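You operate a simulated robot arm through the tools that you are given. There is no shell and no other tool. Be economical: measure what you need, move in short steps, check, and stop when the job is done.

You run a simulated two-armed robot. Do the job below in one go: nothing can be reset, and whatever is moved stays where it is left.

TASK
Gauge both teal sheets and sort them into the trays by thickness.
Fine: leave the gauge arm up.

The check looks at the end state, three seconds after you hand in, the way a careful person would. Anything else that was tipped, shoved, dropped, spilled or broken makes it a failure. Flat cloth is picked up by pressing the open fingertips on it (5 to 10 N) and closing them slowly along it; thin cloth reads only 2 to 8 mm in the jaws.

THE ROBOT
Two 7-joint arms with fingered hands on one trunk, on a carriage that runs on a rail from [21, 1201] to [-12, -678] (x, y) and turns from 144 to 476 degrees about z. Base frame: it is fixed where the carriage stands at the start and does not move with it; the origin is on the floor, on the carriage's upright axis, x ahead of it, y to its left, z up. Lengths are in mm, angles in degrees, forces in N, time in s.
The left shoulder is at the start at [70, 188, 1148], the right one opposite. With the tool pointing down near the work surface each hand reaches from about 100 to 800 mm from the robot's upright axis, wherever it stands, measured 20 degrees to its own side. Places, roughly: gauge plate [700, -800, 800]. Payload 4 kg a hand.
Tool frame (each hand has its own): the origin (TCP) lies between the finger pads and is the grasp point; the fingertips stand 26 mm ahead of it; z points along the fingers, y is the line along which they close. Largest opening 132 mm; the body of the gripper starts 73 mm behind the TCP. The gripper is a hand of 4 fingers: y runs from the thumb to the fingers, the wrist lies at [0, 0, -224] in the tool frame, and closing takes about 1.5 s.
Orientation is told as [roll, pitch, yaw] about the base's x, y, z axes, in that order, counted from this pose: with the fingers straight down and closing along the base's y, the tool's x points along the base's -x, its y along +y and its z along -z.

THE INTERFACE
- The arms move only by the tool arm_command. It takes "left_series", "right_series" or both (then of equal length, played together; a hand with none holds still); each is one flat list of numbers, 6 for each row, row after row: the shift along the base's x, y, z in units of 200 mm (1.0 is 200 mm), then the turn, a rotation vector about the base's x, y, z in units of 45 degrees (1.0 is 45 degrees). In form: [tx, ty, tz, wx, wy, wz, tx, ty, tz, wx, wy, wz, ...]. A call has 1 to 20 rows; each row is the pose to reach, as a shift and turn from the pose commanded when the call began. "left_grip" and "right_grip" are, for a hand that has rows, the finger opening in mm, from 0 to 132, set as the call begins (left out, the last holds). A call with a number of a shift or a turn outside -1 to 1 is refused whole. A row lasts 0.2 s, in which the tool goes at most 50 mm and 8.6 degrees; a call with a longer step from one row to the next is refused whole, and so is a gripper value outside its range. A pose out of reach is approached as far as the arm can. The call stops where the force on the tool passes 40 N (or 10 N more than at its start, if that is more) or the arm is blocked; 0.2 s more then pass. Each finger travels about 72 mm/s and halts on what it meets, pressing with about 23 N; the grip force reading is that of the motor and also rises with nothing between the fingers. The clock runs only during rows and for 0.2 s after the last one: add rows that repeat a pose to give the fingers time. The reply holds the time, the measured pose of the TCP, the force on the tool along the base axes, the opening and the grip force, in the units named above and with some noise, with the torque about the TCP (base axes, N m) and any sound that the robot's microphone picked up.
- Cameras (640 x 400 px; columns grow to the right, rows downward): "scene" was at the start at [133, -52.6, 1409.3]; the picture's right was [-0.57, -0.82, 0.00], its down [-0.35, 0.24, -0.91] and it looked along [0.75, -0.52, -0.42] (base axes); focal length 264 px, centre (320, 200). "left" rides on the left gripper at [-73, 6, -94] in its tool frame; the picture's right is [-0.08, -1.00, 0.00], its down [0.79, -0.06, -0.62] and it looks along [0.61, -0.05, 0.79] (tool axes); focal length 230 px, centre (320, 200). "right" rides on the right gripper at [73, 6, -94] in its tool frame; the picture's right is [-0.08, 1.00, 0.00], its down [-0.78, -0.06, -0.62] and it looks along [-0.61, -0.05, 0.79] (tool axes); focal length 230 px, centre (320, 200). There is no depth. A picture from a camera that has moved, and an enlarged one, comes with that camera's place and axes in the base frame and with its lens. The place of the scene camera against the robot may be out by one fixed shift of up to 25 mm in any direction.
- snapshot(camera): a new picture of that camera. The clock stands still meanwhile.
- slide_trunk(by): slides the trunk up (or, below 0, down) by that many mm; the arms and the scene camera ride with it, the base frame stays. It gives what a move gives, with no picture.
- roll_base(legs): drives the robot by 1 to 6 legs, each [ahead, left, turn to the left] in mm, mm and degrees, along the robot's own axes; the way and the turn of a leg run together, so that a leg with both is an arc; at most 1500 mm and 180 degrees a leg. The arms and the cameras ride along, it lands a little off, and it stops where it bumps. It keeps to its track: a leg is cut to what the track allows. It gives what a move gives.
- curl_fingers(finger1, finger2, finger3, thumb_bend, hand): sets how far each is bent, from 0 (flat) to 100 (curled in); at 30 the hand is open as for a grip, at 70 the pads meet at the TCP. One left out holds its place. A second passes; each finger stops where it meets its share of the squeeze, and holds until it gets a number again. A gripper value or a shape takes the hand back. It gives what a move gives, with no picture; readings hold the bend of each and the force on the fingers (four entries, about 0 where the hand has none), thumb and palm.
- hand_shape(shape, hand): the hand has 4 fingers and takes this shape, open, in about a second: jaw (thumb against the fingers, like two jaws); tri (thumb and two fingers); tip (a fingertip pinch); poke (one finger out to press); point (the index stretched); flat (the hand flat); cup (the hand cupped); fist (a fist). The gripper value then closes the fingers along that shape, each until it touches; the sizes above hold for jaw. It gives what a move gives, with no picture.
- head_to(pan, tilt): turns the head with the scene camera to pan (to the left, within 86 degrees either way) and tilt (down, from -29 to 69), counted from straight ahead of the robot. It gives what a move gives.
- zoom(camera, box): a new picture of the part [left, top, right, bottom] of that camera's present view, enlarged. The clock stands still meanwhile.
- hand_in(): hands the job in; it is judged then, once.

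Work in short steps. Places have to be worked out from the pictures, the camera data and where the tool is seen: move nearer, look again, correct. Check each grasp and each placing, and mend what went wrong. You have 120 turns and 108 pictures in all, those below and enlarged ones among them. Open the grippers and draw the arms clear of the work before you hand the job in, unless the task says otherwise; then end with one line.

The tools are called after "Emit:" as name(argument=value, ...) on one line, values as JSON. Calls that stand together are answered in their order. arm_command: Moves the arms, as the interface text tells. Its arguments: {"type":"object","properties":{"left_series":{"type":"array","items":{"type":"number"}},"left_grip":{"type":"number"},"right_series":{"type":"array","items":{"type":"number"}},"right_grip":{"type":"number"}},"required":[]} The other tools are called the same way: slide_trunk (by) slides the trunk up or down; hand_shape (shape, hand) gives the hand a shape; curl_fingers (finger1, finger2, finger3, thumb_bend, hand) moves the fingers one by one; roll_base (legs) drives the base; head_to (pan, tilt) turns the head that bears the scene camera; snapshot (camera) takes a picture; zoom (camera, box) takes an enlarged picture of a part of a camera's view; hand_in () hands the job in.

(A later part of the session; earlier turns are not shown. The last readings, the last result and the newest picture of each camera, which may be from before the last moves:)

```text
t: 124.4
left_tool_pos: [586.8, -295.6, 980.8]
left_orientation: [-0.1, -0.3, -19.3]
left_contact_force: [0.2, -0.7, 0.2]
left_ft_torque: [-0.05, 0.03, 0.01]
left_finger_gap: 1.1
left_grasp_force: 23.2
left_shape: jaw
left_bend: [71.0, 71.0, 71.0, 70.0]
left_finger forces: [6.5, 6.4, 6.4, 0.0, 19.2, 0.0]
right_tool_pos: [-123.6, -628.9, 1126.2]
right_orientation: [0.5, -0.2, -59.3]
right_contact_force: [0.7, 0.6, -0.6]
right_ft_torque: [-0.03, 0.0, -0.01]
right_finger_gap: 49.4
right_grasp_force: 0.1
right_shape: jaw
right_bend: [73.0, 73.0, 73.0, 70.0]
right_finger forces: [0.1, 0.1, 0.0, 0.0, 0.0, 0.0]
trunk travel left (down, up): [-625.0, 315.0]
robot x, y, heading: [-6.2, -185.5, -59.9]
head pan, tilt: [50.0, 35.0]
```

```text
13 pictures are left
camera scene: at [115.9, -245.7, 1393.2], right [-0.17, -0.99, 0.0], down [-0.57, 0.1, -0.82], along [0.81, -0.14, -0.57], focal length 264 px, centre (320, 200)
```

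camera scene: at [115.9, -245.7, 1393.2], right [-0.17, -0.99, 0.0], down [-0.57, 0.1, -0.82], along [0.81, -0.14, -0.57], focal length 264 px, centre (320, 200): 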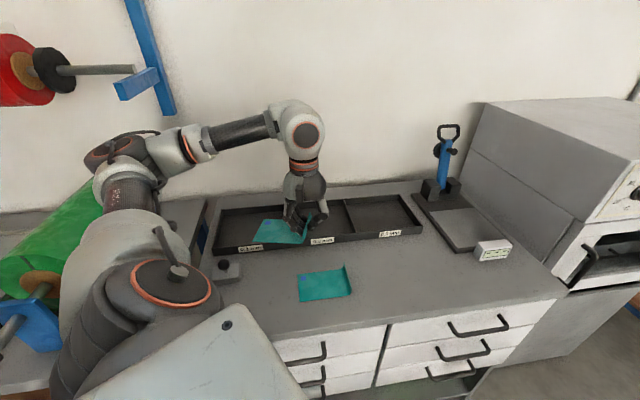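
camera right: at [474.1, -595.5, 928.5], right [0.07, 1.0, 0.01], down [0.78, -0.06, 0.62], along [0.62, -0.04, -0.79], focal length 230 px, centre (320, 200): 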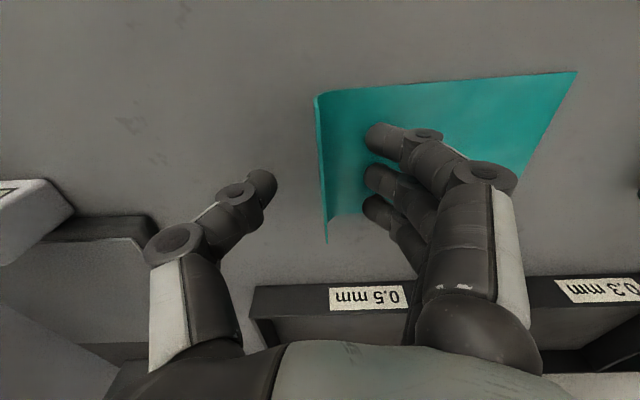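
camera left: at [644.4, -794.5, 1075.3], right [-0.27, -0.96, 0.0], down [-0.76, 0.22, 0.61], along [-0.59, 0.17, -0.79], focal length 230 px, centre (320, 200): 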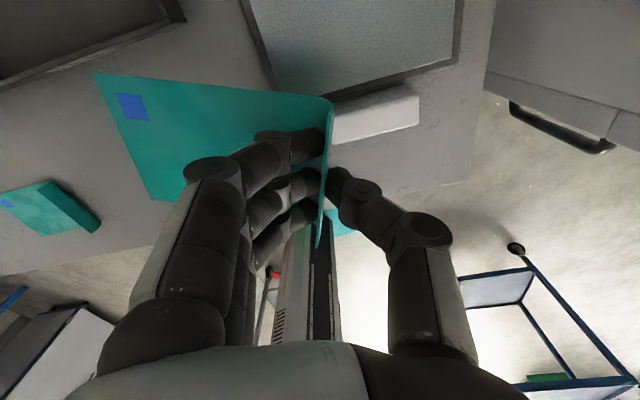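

Cell 0.2 is confirmed at x 707–908, y -250…-30. I move the sheet over its middle (flange at [780,-199]).

Emit:
arm_command(left_series=[0.16, 0.08, 0, 0, 0, 0, 0.32, 0.16, 0, 0, 0, 0, 0.48, 0.24, 0, 0, 0, 0, 0.64, 0.32, 0, 0, 0, 0, 0.8, 0.4, 0, 0, 0, 0, 0.96, 0.485, 0, 0, 0, 0, 0.96, 0.485, 0, 0, 0, 0])

Emit:
snapshot(camera="left")

```text
t: 126.0
left_tool_pos: [776.5, -197.0, 984.5]
left_orientation: [-0.2, -0.2, -19.4]
left_contact_force: [0.6, 0.0, 0.0]
left_ft_torque: [0.0, 0.02, -0.01]
left_finger_gap: 0.9
left_grasp_force: 22.8
left_shape: jaw
left_bend: [71.0, 71.0, 71.0, 70.0]
left_finger forces: [6.6, 6.5, 6.5, 0.1, 19.3, 0.0]
right_tool_pos: [-123.6, -628.1, 1126.0]
right_orientation: [0.3, -0.1, -59.4]
right_contact_force: [-0.2, -0.1, 0.3]
right_ft_torque: [0.02, -0.01, 0.02]
right_finger_gap: 49.3
right_grasp_force: 0.1
right_shape: jaw
right_bend: [73.0, 73.0, 73.0, 70.0]
right_finger forces: [0.0, 0.0, 0.0, 0.0, 0.0, 0.0]
trunk travel left (down, up): [-625.0, 315.0]
robot x, y, heading: [-4.6, -183.1, -59.7]
head pan, tilt: [50.0, 35.0]
```

```text
12 pictures are left
camera left: at [846.6, -216.4, 1078.4], right [-0.26, -0.97, 0.0], down [-0.76, 0.2, 0.61], along [-0.59, 0.16, -0.79], focal length 230 px, centre (320, 200)
```

left: 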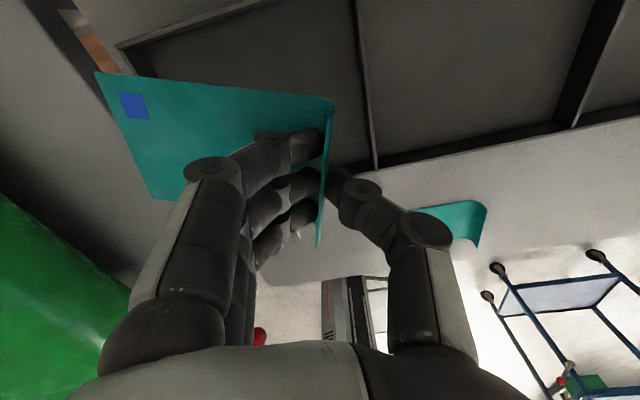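

The sheet footprint lies inside the cell on all sides. I lower it gently to the tray floor.

Emit:
arm_command(left_series=[0, 0, -0.18, 0, 0, 0, 0, 0, -0.36, 0, 0, 0, 0, 0, -0.52, 0, 0, 0, 0, 0, -0.63, 0, 0, 0, 0, 0, -0.68, 0, 0, 0, 0, 0, -0.7, 0, 0, 0, 0, 0, -0.72, 0, 0, 0])

```text
t: 127.6
left_tool_pos: [779.4, -198.8, 838.3]
left_orientation: [-0.1, -0.6, -19.3]
left_contact_force: [2.3, -0.5, 9.1]
left_ft_torque: [0.23, -0.04, -0.05]
left_finger_gap: 1.0
left_grasp_force: 22.9
left_shape: jaw
left_bend: [71.0, 71.0, 71.0, 70.0]
left_finger forces: [7.2, 9.5, 12.7, 0.0, 21.7, 0.0]
right_tool_pos: [-123.9, -628.1, 1126.2]
right_orientation: [0.5, -0.2, -59.4]
right_contact_force: [0.0, -0.4, -0.3]
right_ft_torque: [0.02, 0.01, -0.02]
right_finger_gap: 49.6
right_grasp_force: 0.1
right_shape: jaw
right_bend: [73.0, 73.0, 73.0, 70.0]
right_finger forces: [0.0, 0.0, 0.0, 0.1, 0.0, 0.1]
trunk travel left (down, up): [-625.0, 315.0]
robot x, y, heading: [-2.8, -189.9, -59.9]
head pan, tilt: [50.0, 35.0]
```

Contact with the tray floor (9 N). I open a little, lift straight out, and check the placement.

Emit:
arm_command(left_series=[0, 0, 0.01, 0, 0, 0, 0, 0, 0.01, 0, 0, 0, 0, 0, 0.01, 0, 0, 0, 0, 0, 0.01, 0, 0, 0], left_grip=45)

Emit:
arm_command(left_series=[0, 0, 0.15, 0, 0, 0, 0, 0, 0.3, 0, 0, 0, 0, 0, 0.5, 0, 0, 0, -0.1, 0, 0.65, 0, 0, 0, -0.25, -0.1, 0.7, 0, 0, 0, -0.4, -0.2, 0.7, 0, 0, 0, -0.6, -0.3, 0.7, 0, 0, 0, -0.8, -0.4, 0.7, 0, 0, 0, -1, -0.5, 0.7, 0, 0, 0])

Emit:
zoom(camera="scene", box=[190, 180, 400, 320])

```text
t: 128.6
left_tool_pos: [778.4, -198.3, 838.8]
left_orientation: [-0.1, -0.3, -19.3]
left_contact_force: [-0.2, -0.4, -0.2]
left_ft_torque: [-0.02, -0.01, 0.0]
left_finger_gap: 44.5
left_grasp_force: 0.0
left_shape: jaw
left_bend: [73.0, 73.0, 73.0, 70.0]
left_finger forces: [0.0, 0.1, 0.1, 0.0, 0.0, 0.1]
right_tool_pos: [-123.5, -627.9, 1126.3]
right_orientation: [0.3, -0.2, -59.4]
right_contact_force: [0.6, -0.7, -0.7]
right_ft_torque: [0.0, -0.01, -0.04]
right_finger_gap: 49.6
right_grasp_force: 0.1
right_shape: jaw
right_bend: [73.0, 73.0, 73.0, 70.0]
right_finger forces: [0.0, 0.0, 0.0, 0.0, 0.0, 0.0]
trunk travel left (down, up): [-625.0, 315.0]
robot x, y, heading: [0.6, -185.1, -59.9]
head pan, tilt: [50.0, 35.0]
```

```text
t: 130.6
left_tool_pos: [579.5, -299.9, 979.2]
left_orientation: [-0.1, -0.3, -19.3]
left_contact_force: [0.1, -0.5, -0.1]
left_ft_torque: [0.0, 0.01, 0.0]
left_finger_gap: 44.6
left_grasp_force: 0.1
left_shape: jaw
left_bend: [73.0, 73.0, 73.0, 70.0]
left_finger forces: [0.0, 0.0, 0.0, 0.1, 0.0, 0.0]
right_tool_pos: [-122.9, -629.5, 1125.0]
right_orientation: [0.4, -0.2, -59.3]
right_contact_force: [0.2, 1.1, -0.9]
right_ft_torque: [0.01, -0.01, -0.02]
right_finger_gap: 49.5
right_grasp_force: 0.1
right_shape: jaw
right_bend: [73.0, 73.0, 73.0, 70.0]
right_finger forces: [0.0, 0.0, 0.1, 0.1, 0.0, 0.0]
trunk travel left (down, up): [-625.0, 315.0]
robot x, y, heading: [-5.8, -187.2, -59.7]
head pan, tilt: [50.0, 35.0]
```

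```text
2.86 times, centred on (295, 250) of scene
camera zoom: at [114.8, -246.6, 1393.3], right [-0.17, -0.99, 0.0], down [-0.56, 0.1, -0.82], along [0.81, -0.14, -0.57], focal length 756 px, centre (391, 57)
```

zoom: 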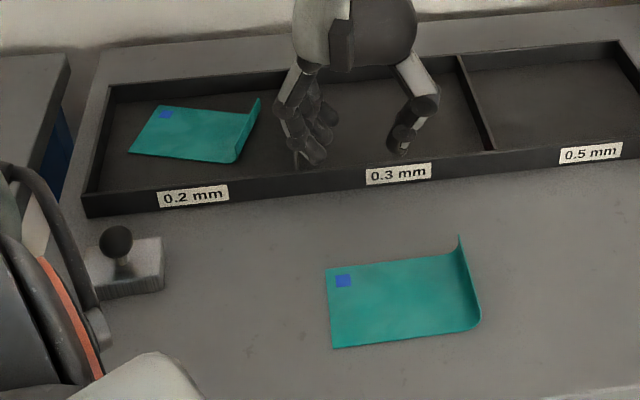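

Sheet 2 lies flat in the 0.2 mm cell. Next I take the left hand above sheet 1's flange, about [545,-390], with yaw 0.

Emit:
arm_command(left_series=[-0.04, -0.1, -0.08, 0, 0, 0.15, -0.08, -0.2, -0.16, 0, 0, 0.3, -0.12, -0.3, -0.24, 0, 0, 0.43, -0.17, -0.45, -0.35, 0, 0, 0.43, -0.17, -0.45, -0.37, 0, 0, 0.43], left_grip=80)

Emit:
snapshot(camera="left")

```text
t: 131.8
left_tool_pos: [545.4, -388.4, 904.4]
left_orientation: [-0.3, -0.2, 0.2]
left_contact_force: [-0.8, 0.6, 0.1]
left_ft_torque: [-0.04, -0.01, -0.02]
left_finger_gap: 79.7
left_grasp_force: 0.1
left_shape: jaw
left_bend: [71.0, 71.0, 71.0, 70.0]
left_finger forces: [0.0, 0.1, 0.0, 0.1, 0.0, 0.1]
right_tool_pos: [-123.0, -627.8, 1126.6]
right_orientation: [0.3, -0.2, -59.3]
right_contact_force: [0.0, 0.1, 0.6]
right_ft_torque: [-0.02, -0.01, -0.02]
right_finger_gap: 49.4
right_grasp_force: 0.0
right_shape: jaw
right_bend: [73.0, 73.0, 73.0, 70.0]
right_finger forces: [0.0, 0.0, 0.0, 0.0, 0.0, 0.0]
trunk travel left (down, up): [-625.0, 315.0]
robot x, y, heading: [-3.3, -190.0, -59.9]
head pan, tilt: [50.0, 35.0]
```

```text
10 pictures are left
camera left: at [617.4, -382.7, 998.1], right [0.08, -1.0, 0.0], down [-0.79, -0.06, 0.61], along [-0.61, -0.05, -0.79], focal length 230 px, centre (320, 200)
```

left: 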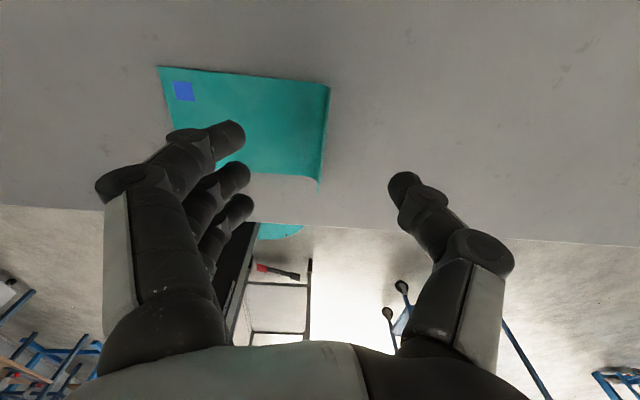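

Flange of sheet 1: x 501–582, y≈-392. I correct by [-4,-3], descend, close and lift.

Emit:
arm_command(left_series=[-0.01, -0.015, -0.15, 0, 0, 0, -0.02, -0.018, -0.3, 0, 0, 0, -0.02, -0.018, -0.355, 0, 0, 0, -0.02, -0.018, -0.355, 0, 0, 0])

Emit:
arm_command(left_series=[0, 0, 0, 0, 0, 0, 0, 0, 0, 0, 0, 0, 0, 0, 0, 0, 0, 0, 0, 0, 0, 0, 0, 0, 0, 0, 0, 0, 0, 0, 0, 0, 0, 0, 0, 0, 0, 0, 0, 0, 0, 0], left_grip=0)

Emit:
arm_command(left_series=[0, 0, 0.1, 0, 0, 0, 0, 0, 0.25, 0, 0, 0, 0, 0, 0.4, 0, 0, 0, 0, 0, 0.6, 0, 0, 0, 0, 0, 0.6, 0, 0, 0])

```text
t: 132.8
left_tool_pos: [543.1, -392.6, 832.9]
left_orientation: [-0.1, -0.3, 0.0]
left_contact_force: [-0.1, 0.3, 0.1]
left_ft_torque: [0.01, 0.0, 0.0]
left_finger_gap: 79.5
left_grasp_force: 0.0
left_shape: jaw
left_bend: [71.0, 71.0, 71.0, 70.0]
left_finger forces: [0.0, 0.0, 0.0, 0.0, 0.0, 0.0]
right_tool_pos: [-123.2, -629.4, 1126.3]
right_orientation: [0.3, -0.2, -59.5]
right_contact_force: [0.1, -0.3, -0.5]
right_ft_torque: [0.01, -0.02, -0.02]
right_finger_gap: 49.4
right_grasp_force: 0.1
right_shape: jaw
right_bend: [73.0, 73.0, 73.0, 70.0]
right_finger forces: [0.1, 0.0, 0.0, 0.1, 0.0, 0.0]
trunk travel left (down, up): [-625.0, 315.0]
robot x, y, heading: [-2.0, -190.0, -60.1]
head pan, tilt: [50.0, 35.0]
```

```text
t: 134.4
left_tool_pos: [542.7, -392.4, 832.4]
left_orientation: [-0.2, -0.2, 0.0]
left_contact_force: [1.9, 1.9, 8.1]
left_ft_torque: [0.26, -0.04, -0.02]
left_finger_gap: 2.5
left_grasp_force: 22.7
left_shape: jaw
left_bend: [71.0, 71.0, 71.0, 70.0]
left_finger forces: [7.4, 8.0, 8.1, 0.0, 18.9, 0.0]
right_tool_pos: [-124.1, -628.0, 1126.3]
right_orientation: [0.3, -0.2, -59.4]
right_contact_force: [0.6, 0.6, 0.0]
right_ft_torque: [0.04, 0.01, 0.0]
right_finger_gap: 49.6
right_grasp_force: 0.1
right_shape: jaw
right_bend: [73.0, 73.0, 73.0, 70.0]
right_finger forces: [0.0, 0.0, 0.0, 0.1, 0.0, 0.0]
trunk travel left (down, up): [-625.0, 315.0]
robot x, y, heading: [-2.0, -191.0, -59.7]
head pan, tilt: [50.0, 35.0]
```

```text
t: 135.6
left_tool_pos: [544.3, -391.1, 954.4]
left_orientation: [-0.1, -0.2, 0.0]
left_contact_force: [0.7, 0.0, 0.6]
left_ft_torque: [-0.03, 0.01, 0.02]
left_finger_gap: 2.0
left_grasp_force: 22.4
left_shape: jaw
left_bend: [71.0, 71.0, 71.0, 70.0]
left_finger forces: [6.2, 6.1, 6.2, 0.2, 18.3, 0.1]
right_tool_pos: [-122.6, -628.8, 1126.1]
right_orientation: [0.4, -0.2, -59.4]
right_contact_force: [-0.3, -0.2, 0.3]
right_ft_torque: [0.03, 0.05, -0.01]
right_finger_gap: 49.6
right_grasp_force: 0.1
right_shape: jaw
right_bend: [73.0, 73.0, 73.0, 70.0]
right_finger forces: [0.0, 0.0, 0.0, 0.0, 0.0, 0.0]
trunk travel left (down, up): [-625.0, 315.0]
robot x, y, heading: [-0.4, -186.8, -60.0]
head pan, tilt: [50.0, 35.0]
```

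Sheet 1 is lifted (gap 2 mm, 22 N). I drive back to the gauge and move over the anvil to the same pose as before.

Emit:
roll_base(legs=[[407, -235, -0.8]])

Emit:
arm_command(left_series=[0.1, 0, 0, 0, 0, -0.1, 0.2, -0.01, 0, 0, 0, -0.2, 0.3, -0.03, 0, 0, 0, -0.3, 0.4, -0.04, 0, 0, 0, -0.4, 0.5, -0.05, 0, 0, 0, -0.43, 0.5, -0.05, 0, 0, 0, -0.43])

Emit:
snapshot(camera="left")

```text
t: 138.4
left_tool_pos: [532.8, -864.0, 953.8]
left_orientation: [-0.2, -0.3, -0.6]
left_contact_force: [-0.8, 0.4, -0.5]
left_ft_torque: [-0.03, 0.04, 0.02]
left_finger_gap: 2.0
left_grasp_force: 23.6
left_shape: jaw
left_bend: [71.0, 71.0, 71.0, 70.0]
left_finger forces: [6.2, 6.1, 6.0, 0.0, 18.2, 0.0]
right_tool_pos: [-135.6, -1096.1, 1124.9]
right_orientation: [0.3, -0.3, -59.9]
right_contact_force: [0.1, -0.3, -0.1]
right_ft_torque: [0.0, 0.01, 0.01]
right_finger_gap: 49.6
right_grasp_force: 0.1
right_shape: jaw
right_bend: [73.0, 73.0, 73.0, 70.0]
right_finger forces: [0.0, 0.0, 0.1, 0.0, 0.0, 0.1]
trunk travel left (down, up): [-625.0, 315.0]
robot x, y, heading: [-11.1, -658.0, -60.2]
head pan, tilt: [50.0, 35.0]
```

```text
t: 139.8
left_tool_pos: [631.4, -875.6, 955.3]
left_orientation: [-0.1, -0.3, -19.9]
left_contact_force: [-0.3, 0.4, -1.1]
left_ft_torque: [-0.01, 0.02, 0.03]
left_finger_gap: 2.2
left_grasp_force: 22.8
left_shape: jaw
left_bend: [71.0, 71.0, 71.0, 70.0]
left_finger forces: [6.2, 6.1, 6.0, 0.1, 18.4, 0.0]
right_tool_pos: [-135.2, -1095.9, 1125.2]
right_orientation: [0.3, -0.1, -59.9]
right_contact_force: [-0.5, -1.3, 0.0]
right_ft_torque: [0.03, -0.01, 0.01]
right_finger_gap: 49.4
right_grasp_force: 0.0
right_shape: jaw
right_bend: [73.0, 73.0, 73.0, 70.0]
right_finger forces: [0.0, 0.0, 0.1, 0.0, 0.0, 0.1]
trunk travel left (down, up): [-625.0, 315.0]
robot x, y, heading: [-13.6, -655.4, -60.1]
head pan, tilt: [50.0, 35.0]
```

```text
9 pictures are left
camera left: at [700.9, -895.0, 1048.5], right [-0.27, -0.96, 0.0], down [-0.76, 0.21, 0.61], along [-0.59, 0.16, -0.79], focal length 230 px, centre (320, 200)
```

left: 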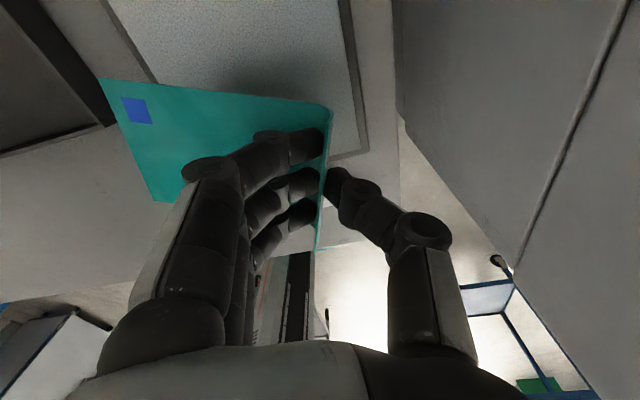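

The sheet is well held. I shift 26 mm forward to x 657 and lower onto the anvil, then release and lift off.

Emit:
arm_command(left_series=[0.13, 0, 0, 0, 0, 0, 0.13, 0, -0.15, 0, 0, 0, 0.13, 0, -0.3, 0, 0, 0, 0.13, 0, -0.42, 0, 0, 0, 0.13, 0, -0.48, 0, 0, 0, 0.13, 0, -0.515, 0, 0, 0, 0.13, 0, -0.52, 0, 0, 0])

Emit:
arm_command(left_series=[0, 0, 0, 0, 0, 0, 0, 0, 0, 0, 0, 0, 0, 0, 0, 0, 0, 0, 0, 0, 0, 0, 0, 0], left_grip=50)

Emit:
arm_command(left_series=[0, 0, 0.15, 0, 0, 0, 0, 0, 0.3, 0, 0, 0, -0.05, 0.1, 0.45, 0, 0, 0, -0.1, 0.2, 0.6, 0, 0, 0, -0.15, 0.25, 0.8, 0, 0, 0, -0.2, 0.25, 1, 0, 0, 0])

```text
t: 141.4
left_tool_pos: [659.1, -876.4, 850.7]
left_orientation: [-0.1, -0.3, -19.8]
left_contact_force: [-0.3, -0.6, 5.9]
left_ft_torque: [0.23, -0.02, -0.03]
left_finger_gap: 1.6
left_grasp_force: 23.2
left_shape: jaw
left_bend: [71.0, 71.0, 71.0, 70.0]
left_finger forces: [7.3, 7.9, 9.3, 0.0, 21.0, 0.0]
right_tool_pos: [-136.2, -1097.4, 1125.8]
right_orientation: [0.3, -0.2, -59.9]
right_contact_force: [-0.3, -0.6, -0.2]
right_ft_torque: [-0.01, -0.02, -0.02]
right_finger_gap: 49.4
right_grasp_force: 0.0
right_shape: jaw
right_bend: [73.0, 73.0, 73.0, 70.0]
right_finger forces: [0.0, 0.1, 0.0, 0.0, 0.0, 0.0]
trunk travel left (down, up): [-625.0, 315.0]
robot x, y, heading: [-10.2, -658.4, -60.2]
head pan, tilt: [50.0, 35.0]
```

```text
t: 142.4
left_tool_pos: [659.5, -874.6, 849.9]
left_orientation: [-0.2, -0.3, -19.8]
left_contact_force: [0.1, -0.4, -0.3]
left_ft_torque: [0.01, 0.01, -0.04]
left_finger_gap: 49.2
left_grasp_force: 0.0
left_shape: jaw
left_bend: [73.0, 73.0, 73.0, 70.0]
left_finger forces: [0.0, 0.1, 0.1, 0.0, 0.0, 0.0]
right_tool_pos: [-135.8, -1095.9, 1125.3]
right_orientation: [0.3, -0.1, -59.9]
right_contact_force: [-0.7, 0.0, -1.0]
right_ft_torque: [0.02, 0.01, 0.04]
right_finger_gap: 49.4
right_grasp_force: 0.0
right_shape: jaw
right_bend: [73.0, 73.0, 73.0, 70.0]
right_finger forces: [0.0, 0.1, 0.0, 0.1, 0.0, 0.0]
trunk travel left (down, up): [-625.0, 315.0]
robot x, y, heading: [-11.0, -657.1, -60.2]
head pan, tilt: [50.0, 35.0]
```

```text
t: 143.8
left_tool_pos: [621.2, -823.3, 1048.8]
left_orientation: [-0.1, -0.4, -19.9]
left_contact_force: [-0.2, -0.6, -0.2]
left_ft_torque: [0.0, 0.01, -0.02]
left_finger_gap: 49.7
left_grasp_force: 0.1
left_shape: jaw
left_bend: [73.0, 73.0, 73.0, 70.0]
left_finger forces: [0.0, 0.1, 0.0, 0.0, 0.1, 0.0]
right_tool_pos: [-135.5, -1097.4, 1127.1]
right_orientation: [0.5, -0.2, -59.8]
right_contact_force: [0.2, 0.0, -0.2]
right_ft_torque: [0.0, 0.01, 0.0]
right_finger_gap: 49.5
right_grasp_force: 0.1
right_shape: jaw
right_bend: [73.0, 73.0, 73.0, 70.0]
right_finger forces: [0.1, 0.0, 0.0, 0.0, 0.1, 0.1]
trunk travel left (down, up): [-625.0, 315.0]
robot x, y, heading: [-11.0, -656.3, -60.4]
head pan, tilt: [50.0, 35.0]
```

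Sheet 1 is on the anvil. I raise the hand, turn it back to the bar-gripping pose (yaw -90, tilted 28° forward) and shape the fingers as when I last released the bar.

Emit:
arm_command(left_series=[0, 0, 0.15, 0, 0, -0.18, 0, 0, 0.3, 0, 0, -0.36, 0.05, 0, 0.45, 0, 0, -0.54, 0.1, 0, 0.6, 0, 0, -0.72, 0.15, 0, 0.69, 0, 0, -0.9, 0.2, 0, 0.69, 0, 0, -1, 0.2, 0, 0.69, 0, 0, -1])

Emit:
arm_command(left_series=[0, 0, 0, 0, 0, -0.14, 0, 0, 0, 0, 0, -0.28, 0, 0, 0, 0, 0, -0.42, 0, 0, 0, 0, 0, -0.565, 0, 0, 0, 0, 0, -0.565])

Emit:
arm_command(left_series=[0.1, 0, 0, 0, -0.155, 0, 0.2, 0, 0, 0, -0.31, 0, 0.3, 0, 0, 0, -0.465, 0, 0.39, 0, 0, 0, -0.62, 0, 0.39, 0, 0, 0, -0.62, 0])

Emit:
curl_fingers(hand="left", finger1=100, finger2=55, finger3=100, thumb_bend=50)

```text
t: 145.4
left_tool_pos: [659.8, -825.0, 1187.4]
left_orientation: [-0.1, -0.3, -64.9]
left_contact_force: [-0.4, -1.4, -0.8]
left_ft_torque: [0.03, 0.02, 0.01]
left_finger_gap: 49.7
left_grasp_force: 0.1
left_shape: jaw
left_bend: [73.0, 73.0, 73.0, 70.0]
left_finger forces: [0.0, 0.0, 0.0, 0.1, 0.0, 0.0]
right_tool_pos: [-136.1, -1097.4, 1124.6]
right_orientation: [0.3, -0.2, -59.9]
right_contact_force: [-0.6, 0.0, 0.2]
right_ft_torque: [0.0, 0.0, 0.01]
right_finger_gap: 49.5
right_grasp_force: 0.1
right_shape: jaw
right_bend: [73.0, 73.0, 73.0, 70.0]
right_finger forces: [0.1, 0.1, 0.0, 0.0, 0.0, 0.0]
trunk travel left (down, up): [-625.0, 315.0]
robot x, y, heading: [-14.2, -655.2, -60.6]
head pan, tilt: [50.0, 35.0]
```

```text
t: 146.6
left_tool_pos: [660.0, -824.0, 1185.9]
left_orientation: [-0.1, -0.3, -90.4]
left_contact_force: [0.2, -0.3, -0.7]
left_ft_torque: [0.02, -0.02, -0.02]
left_finger_gap: 49.6
left_grasp_force: 0.1
left_shape: jaw
left_bend: [73.0, 73.0, 73.0, 70.0]
left_finger forces: [0.0, 0.0, 0.0, 0.1, 0.0, 0.0]
right_tool_pos: [-136.3, -1097.1, 1124.4]
right_orientation: [0.3, -0.2, -60.0]
right_contact_force: [-0.9, 0.6, -0.2]
right_ft_torque: [0.0, 0.01, -0.01]
right_finger_gap: 49.5
right_grasp_force: 0.0
right_shape: jaw
right_bend: [73.0, 73.0, 73.0, 70.0]
right_finger forces: [0.0, 0.0, 0.0, 0.0, 0.0, 0.0]
trunk travel left (down, up): [-625.0, 315.0]
robot x, y, heading: [-13.0, -656.6, -60.5]
head pan, tilt: [50.0, 35.0]
```

```text
t: 147.8
left_tool_pos: [737.0, -824.7, 1185.3]
left_orientation: [27.9, -0.2, -90.4]
left_contact_force: [0.2, -0.1, -0.4]
left_ft_torque: [0.02, -0.02, -0.03]
left_finger_gap: 49.6
left_grasp_force: 0.0
left_shape: jaw
left_bend: [73.0, 73.0, 73.0, 70.0]
left_finger forces: [0.1, 0.1, 0.0, 0.1, 0.0, 0.1]
right_tool_pos: [-135.5, -1097.1, 1125.6]
right_orientation: [0.3, -0.1, -59.9]
right_contact_force: [0.0, 0.0, -0.5]
right_ft_torque: [0.0, -0.01, 0.04]
right_finger_gap: 49.5
right_grasp_force: 0.1
right_shape: jaw
right_bend: [73.0, 73.0, 73.0, 70.0]
right_finger forces: [0.0, 0.1, 0.0, 0.1, 0.0, 0.0]
trunk travel left (down, up): [-625.0, 315.0]
robot x, y, heading: [-11.7, -660.6, -60.4]
head pan, tilt: [50.0, 35.0]
```

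```text
t: 148.8
left_tool_pos: [736.7, -825.7, 1187.1]
left_orientation: [27.7, -0.1, -90.5]
left_contact_force: [-0.3, 0.2, 0.0]
left_ft_torque: [0.0, -0.01, -0.03]
left_finger_gap: 47.3
left_grasp_force: 0.0
left_shape: fingers
left_bend: [100.0, 55.0, 100.0, 50.0]
left_finger forces: [0.0, 0.0, 0.0, 0.0, 0.0, 0.1]
right_tool_pos: [-134.8, -1095.9, 1124.2]
right_orientation: [0.3, -0.2, -59.9]
right_contact_force: [0.6, -0.4, 0.3]
right_ft_torque: [0.0, 0.01, -0.04]
right_finger_gap: 49.3
right_grasp_force: 0.2
right_shape: jaw
right_bend: [73.0, 73.0, 73.0, 70.0]
right_finger forces: [0.0, 0.0, 0.0, 0.1, 0.0, 0.0]
trunk travel left (down, up): [-625.0, 315.0]
robot x, y, heading: [-11.6, -657.2, -60.3]
head pan, tilt: [50.0, 35.0]
```

Pose matches. I retrace the withdrawal path back onto the bar, to [907,-833,1061], and then pinch.

Emit:
arm_command(left_series=[0.2, 0, 0, 0, 0, 0, 0.4, -0.02, -0.05, 0, 0, 0, 0.55, -0.04, -0.15, 0, 0, 0, 0.7, -0.04, -0.3, 0, 0, 0, 0.77, -0.04, -0.43, 0, 0, 0, 0.82, -0.04, -0.53, 0, 0, 0, 0.84, -0.04, -0.6, 0, 0, 0, 0.85, -0.04, -0.635, 0, 0, 0])

Emit:
curl_fingers(hand="left", finger2=95, thumb_bend=90)

Emit:
snapshot(camera="left")

```text
t: 150.6
left_tool_pos: [902.3, -832.2, 1076.1]
left_orientation: [28.5, -0.9, -90.3]
left_contact_force: [-15.8, 7.5, 35.7]
left_ft_torque: [0.36, 1.7, -0.21]
left_finger_gap: 46.6
left_grasp_force: 21.5
left_shape: fingers
left_bend: [100.0, 55.0, 100.0, 52.0]
left_finger forces: [0.1, 0.1, 0.0, 0.0, 42.5, 0.1]
right_tool_pos: [-140.1, -1093.6, 1125.6]
right_orientation: [0.5, -0.4, -59.8]
right_contact_force: [0.6, 0.2, 0.4]
right_ft_torque: [-0.04, -0.02, 0.03]
right_finger_gap: 49.7
right_grasp_force: 0.1
right_shape: jaw
right_bend: [73.0, 73.0, 73.0, 70.0]
right_finger forces: [0.0, 0.0, 0.0, 0.0, 0.0, 0.1]
trunk travel left (down, up): [-625.0, 315.0]
robot x, y, heading: [-10.9, -656.9, -60.0]
head pan, tilt: [50.0, 35.0]
stopped in row 8 (left hand): the force on the tool passed its limit at 47 N (the readings are from after the stop); the commanded pose is now the measured one
```

```text
t: 151.6
left_tool_pos: [904.1, -832.8, 1068.8]
left_orientation: [28.0, -0.4, -90.3]
left_contact_force: [-17.0, 4.8, 3.1]
left_ft_torque: [0.2, 1.0, -0.23]
left_finger_gap: 38.5
left_grasp_force: 16.2
left_shape: fingers
left_bend: [100.0, 74.0, 100.0, 81.0]
left_finger forces: [0.1, 5.7, 0.0, 0.1, 26.4, 0.0]
right_tool_pos: [-138.4, -1096.2, 1126.5]
right_orientation: [0.4, -0.3, -59.8]
right_contact_force: [-0.1, -0.5, -0.5]
right_ft_torque: [-0.01, -0.01, -0.03]
right_finger_gap: 49.6
right_grasp_force: 0.1
right_shape: jaw
right_bend: [73.0, 73.0, 73.0, 70.0]
right_finger forces: [0.1, 0.0, 0.0, 0.1, 0.1, 0.0]
trunk travel left (down, up): [-625.0, 315.0]
robot x, y, heading: [-7.6, -656.6, -60.3]
head pan, tilt: [50.0, 35.0]
```

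```text
8 pictures are left
camera left: at [864.3, -905.6, 1153.8], right [-0.88, -0.07, -0.47], down [-0.34, 0.79, 0.51], along [0.33, 0.61, -0.72], focal length 230 px, centre (320, 200)
```

left: 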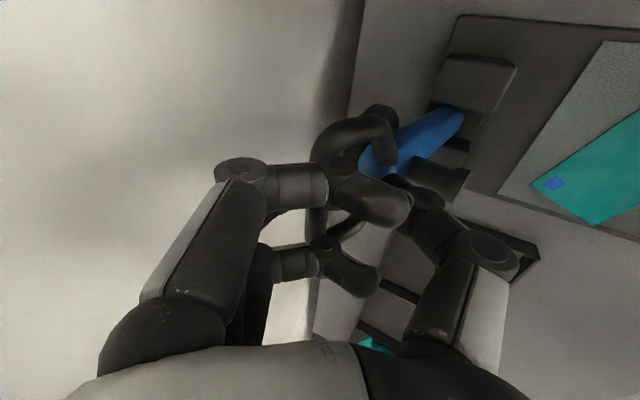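

The bar is between finger and thumb. I pull it forward along the arc through vertical, mirroring the raise.

Emit:
arm_command(left_series=[-0.055, 0, 0.01, 0, 0.04, 0, -0.11, 0, 0.015, 0, 0.08, 0, -0.16, 0, 0.02, 0, 0.12, 0, -0.21, 0, 0.02, 0, 0.16, 0, -0.26, 0, 0.02, 0, 0.2, 0, -0.31, 0, 0.015, 0, 0.24, 0, -0.41, 0, 0, 0, 0.28, 0, -0.51, 0, -0.02, 0, 0.3, 0, -0.605, 0, -0.05, 0, 0.3, 0])

Emit:
snapshot(camera="left")

```text
t: 153.6
left_tool_pos: [783.5, -832.8, 1057.0]
left_orientation: [14.5, -0.5, -90.3]
left_contact_force: [-1.8, 1.9, 4.6]
left_ft_torque: [0.03, -0.04, 0.05]
left_finger_gap: 31.6
left_grasp_force: 3.6
left_shape: fingers
left_bend: [100.0, 76.0, 100.0, 89.0]
left_finger forces: [2.2, 1.8, 3.9, 0.0, 0.1, 0.0]
right_tool_pos: [-136.1, -1096.2, 1125.4]
right_orientation: [0.4, -0.2, -60.0]
right_contact_force: [0.0, 0.8, 0.0]
right_ft_torque: [-0.02, 0.03, -0.02]
right_finger_gap: 49.5
right_grasp_force: 0.0
right_shape: jaw
right_bend: [73.0, 73.0, 73.0, 70.0]
right_finger forces: [0.1, 0.0, 0.0, 0.1, 0.0, 0.0]
trunk travel left (down, up): [-625.0, 315.0]
robot x, y, heading: [-10.7, -655.8, -60.3]
head pan, tilt: [50.0, 35.0]
```

```text
7 pictures are left
camera left: at [764.0, -906.8, 1149.3], right [-0.97, -0.07, -0.25], down [-0.21, 0.79, 0.58], along [0.15, 0.61, -0.78], focal length 230 px, centre (320, 200)
```

left: 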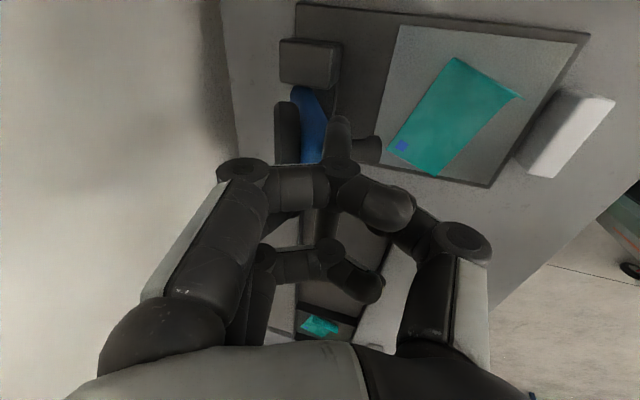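

The gauge arm came past vertical with the hand. I continue down the arc to about 50° forward.

Emit:
arm_command(left_series=[-0.055, 0, -0.022, 0, 0, 0, -0.11, 0, -0.045, 0, 0, 0, -0.163, 0, -0.073, 0, 0, 0, -0.215, 0, -0.105, 0, 0, 0, -0.263, 0, -0.14, 0, 0, 0, -0.31, 0, -0.175, 0, 0, 0, -0.358, 0, -0.212, 0, 0, 0, -0.405, 0, -0.25, 0, 0, 0, -0.447, 0, -0.295, 0, 0, 0, -0.485, 0, -0.34, 0, 0, 0])

```text
t: 155.8
left_tool_pos: [690.8, -834.3, 987.0]
left_orientation: [14.4, -0.4, -90.3]
left_contact_force: [1.1, 0.8, -2.0]
left_ft_torque: [-0.01, -0.04, -0.01]
left_finger_gap: 31.0
left_grasp_force: 1.2
left_shape: fingers
left_bend: [100.0, 76.0, 100.0, 89.0]
left_finger forces: [0.1, 1.5, 0.0, 0.0, 1.8, 0.0]
right_tool_pos: [-134.1, -1096.0, 1126.2]
right_orientation: [0.3, -0.2, -59.8]
right_contact_force: [0.1, -0.9, 0.1]
right_ft_torque: [0.04, 0.0, 0.0]
right_finger_gap: 49.4
right_grasp_force: 0.2
right_shape: jaw
right_bend: [73.0, 73.0, 73.0, 70.0]
right_finger forces: [0.1, 0.0, 0.0, 0.0, 0.0, 0.0]
trunk travel left (down, up): [-625.0, 315.0]
robot x, y, heading: [-7.9, -655.2, -60.4]
head pan, tilt: [50.0, 35.0]
```

Loads are light and the bar is still held. I lower to rest, tilting forward for display clearance, and read the gauge.

Emit:
arm_command(left_series=[-0.04, 0, -0.048, 0, -0.025, 0, -0.08, 0, -0.095, 0, -0.05, 0, -0.11, 0, -0.145, 0, -0.075, 0, -0.14, 0, -0.195, 0, -0.1, 0, -0.165, 0, -0.25, 0, -0.125, 0, -0.19, 0, -0.305, 0, -0.15, 0, -0.21, 0, -0.36, 0, -0.175, 0, -0.225, 0, -0.415, 0, -0.2, 0, -0.24, 0, -0.475, 0, -0.22, 0, -0.255, 0, -0.53, 0, -0.24, 0, -0.26, 0, -0.56, 0, -0.24, 0])

Emit:
zoom(camera="scene", box=[240, 150, 400, 290])

```text
t: 158.2
left_tool_pos: [638.4, -833.1, 875.8]
left_orientation: [25.3, -0.4, -90.4]
left_contact_force: [5.7, -0.4, -0.1]
left_ft_torque: [-0.03, -0.02, -0.01]
left_finger_gap: 30.4
left_grasp_force: 2.4
left_shape: fingers
left_bend: [100.0, 74.0, 100.0, 90.0]
left_finger forces: [0.0, 4.4, 0.0, 0.0, 0.1, 0.0]
right_tool_pos: [-134.2, -1096.6, 1125.8]
right_orientation: [0.2, -0.3, -59.8]
right_contact_force: [0.7, 0.2, 0.3]
right_ft_torque: [0.01, 0.01, 0.01]
right_finger_gap: 49.3
right_grasp_force: 0.0
right_shape: jaw
right_bend: [73.0, 73.0, 73.0, 70.0]
right_finger forces: [0.1, 0.0, 0.1, 0.0, 0.0, 0.1]
trunk travel left (down, up): [-625.0, 315.0]
robot x, y, heading: [-15.1, -656.9, -60.3]
head pan, tilt: [50.0, 35.0]
```

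```text
2.86 times, centred on (320, 220) of scene
camera zoom: at [108.0, -715.5, 1393.3], right [-0.18, -0.98, 0.0], down [-0.56, 0.1, -0.82], along [0.81, -0.15, -0.57], focal length 756 px, centre (320, 143)
```

zoom: 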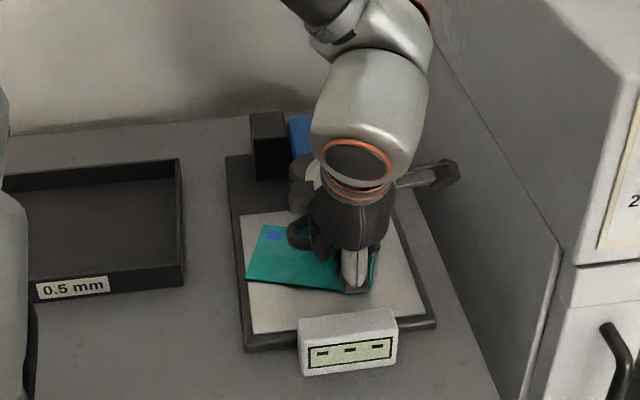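

The gauge isn't reading yet, with the foot just above the sheet. I lower a few millimetres more.

Emit:
arm_command(left_series=[-0.005, 0, -0.02, 0, 0, 0, -0.01, 0, -0.04, 0, 0, 0, -0.01, 0, -0.055, 0, 0, 0, -0.01, 0, -0.055, 0, 0, 0])

Emit:
zoom(camera="scene", box=[280, 200, 380, 290])

```text
t: 159.2
left_tool_pos: [635.3, -834.9, 866.8]
left_orientation: [25.4, -0.5, -90.4]
left_contact_force: [0.6, -1.4, 14.0]
left_ft_torque: [0.15, -0.04, 0.04]
left_finger_gap: 31.1
left_grasp_force: 7.9
left_shape: fingers
left_bend: [100.0, 75.0, 100.0, 90.0]
left_finger forces: [3.7, 3.4, 9.1, 0.1, 0.1, 0.1]
right_tool_pos: [-137.9, -1095.4, 1126.0]
right_orientation: [0.3, -0.2, -59.8]
right_contact_force: [0.3, -0.6, 1.4]
right_ft_torque: [0.0, 0.01, 0.02]
right_finger_gap: 49.4
right_grasp_force: 0.1
right_shape: jaw
right_bend: [73.0, 73.0, 73.0, 70.0]
right_finger forces: [0.1, 0.0, 0.0, 0.1, 0.0, 0.0]
trunk travel left (down, up): [-625.0, 315.0]
robot x, y, heading: [-11.3, -654.5, -60.3]
head pan, tilt: [50.0, 35.0]
```

```text
4.44 times, centred on (330, 245) of scene
camera zoom: at [105.5, -715.2, 1393.6], right [-0.18, -0.98, 0.0], down [-0.56, 0.1, -0.82], along [0.81, -0.15, -0.57], focal length 1175 px, centre (276, 0)
```

zoom: 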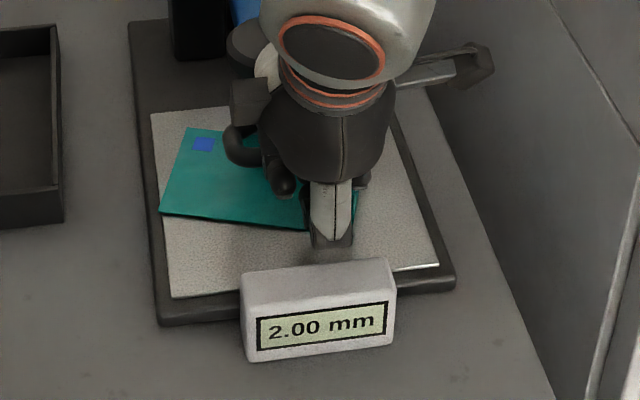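

2.00 mm means the bar is still propped slightly by my curled thumb. I open thumb and middle finger as at the earlier approach, ease up 2 mm, and read again.

Emit:
curl_fingers(hand="left", finger2=59, thumb_bend=57)

Emit:
arm_command(left_series=[0, 0, 0.01, 0, 0, 0, 0, 0, 0.01, 0, 0, 0, 0, 0, 0.01, 0, 0, 0])

Emit:
zoom(camera="scene", box=[280, 200, 380, 290])

```text
t: 160.2
left_tool_pos: [634.5, -834.1, 866.6]
left_orientation: [25.3, -0.4, -90.4]
left_contact_force: [-4.3, -2.1, 10.5]
left_ft_torque: [0.15, -0.05, 0.04]
left_finger_gap: 45.5
left_grasp_force: 5.8
left_shape: fingers
left_bend: [100.0, 59.0, 100.0, 56.0]
left_finger forces: [3.5, 0.1, 7.6, 0.1, 0.0, 0.0]
right_tool_pos: [-136.4, -1095.9, 1126.8]
right_orientation: [0.3, -0.3, -59.9]
right_contact_force: [-0.1, 0.4, -0.6]
right_ft_torque: [0.01, -0.02, 0.01]
right_finger_gap: 49.5
right_grasp_force: 0.1
right_shape: jaw
right_bend: [73.0, 73.0, 73.0, 70.0]
right_finger forces: [0.0, 0.1, 0.1, 0.0, 0.0, 0.1]
trunk travel left (down, up): [-625.0, 315.0]
robot x, y, heading: [-8.6, -659.8, -60.3]
head pan, tilt: [50.0, 35.0]
```

```text
t: 161.0
left_tool_pos: [634.9, -834.0, 868.0]
left_orientation: [25.4, -0.4, -90.4]
left_contact_force: [-0.9, 1.1, 2.0]
left_ft_torque: [0.03, -0.04, -0.02]
left_finger_gap: 44.9
left_grasp_force: 2.2
left_shape: fingers
left_bend: [100.0, 59.0, 100.0, 56.0]
left_finger forces: [0.7, 0.1, 2.6, 0.0, 0.0, 0.0]
right_tool_pos: [-135.9, -1095.3, 1125.3]
right_orientation: [0.3, -0.1, -59.8]
right_contact_force: [-0.2, -0.5, -0.2]
right_ft_torque: [-0.02, 0.01, 0.0]
right_finger_gap: 49.4
right_grasp_force: 0.1
right_shape: jaw
right_bend: [73.0, 73.0, 73.0, 70.0]
right_finger forces: [0.1, 0.1, 0.0, 0.0, 0.0, 0.1]
trunk travel left (down, up): [-625.0, 315.0]
robot x, y, heading: [-15.2, -651.5, -60.3]
head pan, tilt: [50.0, 35.0]
```

```text
4.44 times, centred on (330, 245) of scene
camera zoom: at [106.6, -715.4, 1393.3], right [-0.18, -0.98, 0.0], down [-0.56, 0.1, -0.82], along [0.81, -0.15, -0.57], focal length 1175 px, centre (276, 0)
```

zoom: 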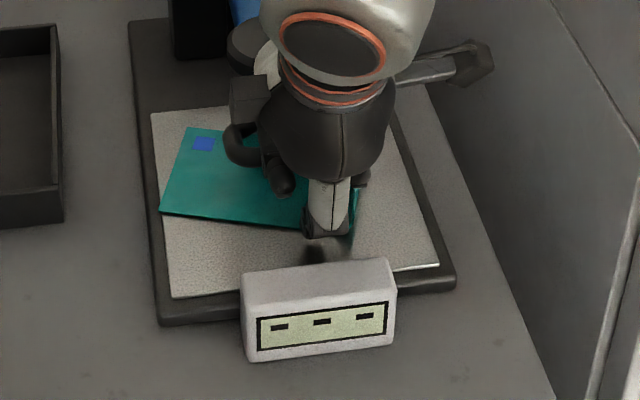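

Dashes: the gauge arm doesn't settle by itself here. With thumb and finger clear, I press the bar down with the curled fingers until it seats firmly, then read.

Emit:
arm_command(left_series=[0, 0, -0.01, 0, 0, 0, 0, 0, -0.02, 0, 0, 0, 0, 0, -0.03, 0, 0, 0, 0, 0, -0.035, 0, 0, 0, 0, 0, -0.035, 0, 0, 0])

```text
t: 162.2
left_tool_pos: [633.4, -834.6, 863.7]
left_orientation: [25.6, -0.5, -90.3]
left_contact_force: [-8.0, -3.2, 30.2]
left_ft_torque: [0.27, -0.19, 0.02]
left_finger_gap: 46.5
left_grasp_force: 15.1
left_shape: fingers
left_bend: [100.0, 59.0, 100.0, 56.0]
left_finger forces: [10.7, 0.1, 18.8, 0.1, 0.0, 0.1]
right_tool_pos: [-141.0, -1096.8, 1125.7]
right_orientation: [0.5, -0.3, -59.9]
right_contact_force: [-1.0, -0.6, 0.6]
right_ft_torque: [-0.01, -0.01, -0.03]
right_finger_gap: 49.8
right_grasp_force: 0.1
right_shape: jaw
right_bend: [73.0, 73.0, 73.0, 70.0]
right_finger forces: [0.0, 0.0, 0.0, 0.1, 0.0, 0.0]
trunk travel left (down, up): [-625.0, 315.0]
robot x, y, heading: [-7.7, -656.2, -60.3]
head pan, tilt: [50.0, 35.0]
```

Firmly seated (30 N, same height as with sheet 2). I read the display.

Emit:
zoom(camera="scene", box=[280, 200, 380, 290])

```text
4.44 times, centred on (330, 245) of scene
camera zoom: at [101.8, -715.2, 1394.0], right [-0.18, -0.98, 0.0], down [-0.56, 0.1, -0.82], along [0.81, -0.15, -0.57], focal length 1175 px, centre (276, 0)
```

zoom: 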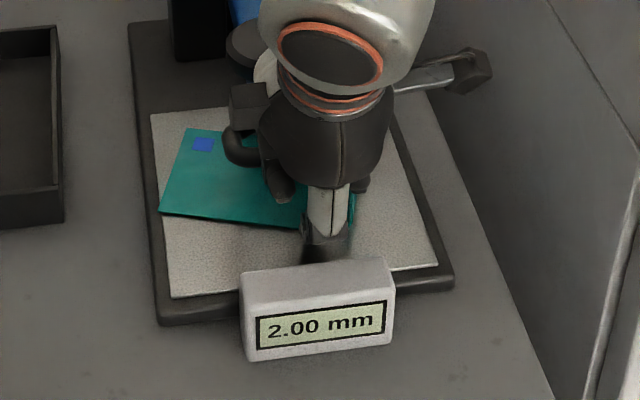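

Still 2.00. The loop's right end (y≈-869) would sit right on the sheet's flange (top z≈841, y≈-870 there), which props the gauge arm up. I'll raise the arm again, turn the sheet so its flange clears the loop, and repeat. First I pinch the bar.

Emit:
arm_command(left_series=[0.015, 0.005, 0.02, 0, 0, 0, 0.03, 0.01, 0.04, 0, 0, 0, 0.03, 0.01, 0.04, 0, 0, 0])

Emit:
curl_fingers(hand="left", finger2=95, thumb_bend=90)

Emit:
arm_command(left_series=[0, 0, 0.03, 0, 0, 0, 0.005, 0, 0.08, 0, 0, 0, 0.01, 0, 0.13, 0, 0, 0, 0.02, 0, 0.18, 0, 0, 0, 0.03, 0, 0.22, 0, 0, 0])

```text
t: 163.0
left_tool_pos: [640.5, -830.0, 868.6]
left_orientation: [25.4, -0.4, -90.3]
left_contact_force: [-12.1, 0.7, 6.1]
left_ft_torque: [-0.01, -0.09, 0.02]
left_finger_gap: 47.3
left_grasp_force: 6.8
left_shape: fingers
left_bend: [100.0, 61.0, 100.0, 56.0]
left_finger forces: [4.5, 3.4, 5.7, 0.0, 0.1, 0.1]
right_tool_pos: [-136.3, -1096.4, 1124.7]
right_orientation: [0.4, -0.4, -59.7]
right_contact_force: [-0.1, -0.8, -0.4]
right_ft_torque: [-0.03, 0.0, -0.01]
right_finger_gap: 49.5
right_grasp_force: 0.1
right_shape: jaw
right_bend: [73.0, 73.0, 73.0, 70.0]
right_finger forces: [0.0, 0.0, 0.1, 0.0, 0.1, 0.0]
trunk travel left (down, up): [-625.0, 315.0]
robot x, y, heading: [-12.3, -656.0, -60.1]
head pan, tilt: [50.0, 35.0]
```

```text
t: 164.0
left_tool_pos: [640.3, -829.6, 868.7]
left_orientation: [25.2, -0.4, -90.3]
left_contact_force: [-9.2, 4.9, 3.0]
left_ft_torque: [0.0, -0.04, -0.03]
left_finger_gap: 39.7
left_grasp_force: 21.7
left_shape: fingers
left_bend: [100.0, 87.0, 100.0, 78.0]
left_finger forces: [7.9, 0.0, 10.4, 0.0, 25.4, 0.1]
right_tool_pos: [-135.9, -1095.9, 1124.4]
right_orientation: [0.3, -0.3, -59.8]
right_contact_force: [0.5, -0.4, -0.4]
right_ft_torque: [0.01, 0.0, -0.01]
right_finger_gap: 49.3
right_grasp_force: 0.0
right_shape: jaw
right_bend: [73.0, 73.0, 73.0, 70.0]
right_finger forces: [0.0, 0.0, 0.0, 0.0, 0.0, 0.0]
trunk travel left (down, up): [-625.0, 315.0]
robot x, y, heading: [-12.0, -657.8, -60.3]
head pan, tilt: [50.0, 35.0]
```

```text
t: 165.2
left_tool_pos: [648.1, -830.6, 912.7]
left_orientation: [25.4, -0.5, -90.4]
left_contact_force: [-6.3, 3.5, 0.1]
left_ft_torque: [0.08, -0.01, 0.02]
left_finger_gap: 38.2
left_grasp_force: 19.9
left_shape: fingers
left_bend: [100.0, 87.0, 100.0, 78.0]
left_finger forces: [5.7, 0.1, 8.9, 0.0, 25.0, 0.1]
right_tool_pos: [-136.0, -1095.6, 1126.5]
right_orientation: [0.4, -0.3, -59.9]
right_contact_force: [1.0, -0.1, 0.4]
right_ft_torque: [-0.02, 0.02, -0.02]
right_finger_gap: 49.5
right_grasp_force: 0.1
right_shape: jaw
right_bend: [73.0, 73.0, 73.0, 70.0]
right_finger forces: [0.1, 0.1, 0.1, 0.1, 0.1, 0.1]
trunk travel left (down, up): [-625.0, 315.0]
robot x, y, heading: [-13.6, -656.5, -60.4]
head pan, tilt: [50.0, 35.0]
```

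The readings match the earlier successful lift (thumb 25 N). I repeat the same raising sequence.

Emit:
arm_command(left_series=[0.025, 0, 0.06, 0, 0.03, 0, 0.055, 0, 0.115, 0, 0.06, 0, 0.08, 0, 0.17, 0, 0.09, 0, 0.11, 0, 0.22, 0, 0.12, 0, 0.14, 0, 0.27, 0, 0.15, 0, 0.175, 0, 0.315, 0, 0.18, 0, 0.21, 0, 0.36, 0, 0.21, 0, 0.25, 0, 0.405, 0, 0.24, 0])

Emit:
arm_command(left_series=[0.045, 0, 0.05, 0, 0, 0, 0.095, 0, 0.095, 0, 0, 0, 0.145, 0, 0.135, 0, 0, 0, 0.195, 0, 0.17, 0, 0, 0, 0.245, 0, 0.205, 0, 0, 0, 0.295, 0, 0.235, 0, 0, 0, 0.35, 0, 0.265, 0, 0, 0, 0.4, 0, 0.29, 0, 0, 0, 0.455, 0, 0.315, 0, 0, 0, 0.515, 0, 0.335, 0, 0, 0])

Emit:
arm_command(left_series=[0.05, 0, -0.01, 0, -0.04, 0, 0.11, 0, 0, 0, -0.08, 0, 0.17, 0, 0.005, 0, -0.12, 0, 0.24, 0, 0.01, 0, -0.16, 0, 0.31, 0, 0.01, 0, -0.2, 0, 0.38, 0, 0.005, 0, -0.24, 0, 0.45, 0, 0, 0, -0.28, 0, 0.52, 0, -0.01, 0, -0.3, 0, 0.57, 0, -0.02, 0, -0.3, 0])

```text
t: 167.0
left_tool_pos: [694.3, -831.6, 996.1]
left_orientation: [14.7, -0.5, -90.2]
left_contact_force: [-15.6, -2.2, 11.8]
left_ft_torque: [0.16, 0.0, -0.01]
left_finger_gap: 38.8
left_grasp_force: 21.5
left_shape: fingers
left_bend: [100.0, 88.0, 100.0, 79.0]
left_finger forces: [7.4, 0.0, 12.4, 0.1, 24.0, 0.0]
right_tool_pos: [-138.8, -1096.2, 1124.9]
right_orientation: [0.6, -0.4, -59.9]
right_contact_force: [-0.6, -0.1, -0.4]
right_ft_torque: [0.05, 0.0, -0.01]
right_finger_gap: 49.3
right_grasp_force: 0.1
right_shape: jaw
right_bend: [73.0, 73.0, 73.0, 70.0]
right_finger forces: [0.0, 0.0, 0.0, 0.0, 0.1, 0.1]
trunk travel left (down, up): [-625.0, 315.0]
robot x, y, heading: [-14.3, -656.2, -60.2]
head pan, tilt: [50.0, 35.0]
```

```text
t: 169.2
left_tool_pos: [801.1, -831.3, 1058.1]
left_orientation: [14.4, -0.4, -90.2]
left_contact_force: [-2.5, -5.5, 0.8]
left_ft_torque: [0.17, 0.05, 0.0]
left_finger_gap: 37.4
left_grasp_force: 20.7
left_shape: fingers
left_bend: [100.0, 90.0, 100.0, 80.0]
left_finger forces: [3.0, 15.0, 8.7, 0.0, 14.9, 0.1]
right_tool_pos: [-135.5, -1098.8, 1125.1]
right_orientation: [0.5, -0.2, -59.9]
right_contact_force: [0.6, -0.1, -0.6]
right_ft_torque: [0.0, 0.01, 0.0]
right_finger_gap: 49.3
right_grasp_force: 0.0
right_shape: jaw
right_bend: [73.0, 73.0, 73.0, 70.0]
right_finger forces: [0.0, 0.1, 0.1, 0.0, 0.0, 0.1]
trunk travel left (down, up): [-625.0, 315.0]
robot x, y, heading: [-8.2, -657.9, -60.3]
head pan, tilt: [50.0, 35.0]
```

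```text
t: 171.2
left_tool_pos: [910.6, -831.1, 1058.7]
left_orientation: [28.0, -0.3, -90.5]
left_contact_force: [-37.0, -1.9, -10.9]
left_ft_torque: [0.05, -0.17, 0.05]
left_finger_gap: 39.9
left_grasp_force: 20.8
left_shape: fingers
left_bend: [100.0, 91.0, 100.0, 80.0]
left_finger forces: [7.4, 0.0, 8.3, 0.1, 26.1, 0.0]
right_tool_pos: [-139.7, -1096.0, 1124.3]
right_orientation: [0.4, -0.2, -59.9]
right_contact_force: [-0.1, -0.3, 0.5]
right_ft_torque: [0.04, 0.02, 0.03]
right_finger_gap: 49.6
right_grasp_force: 0.2
right_shape: jaw
right_bend: [73.0, 73.0, 73.0, 70.0]
right_finger forces: [0.0, 0.0, 0.0, 0.1, 0.0, 0.1]
trunk travel left (down, up): [-625.0, 315.0]
robot x, y, heading: [-8.9, -655.1, -60.4]
head pan, tilt: [50.0, 35.0]
```

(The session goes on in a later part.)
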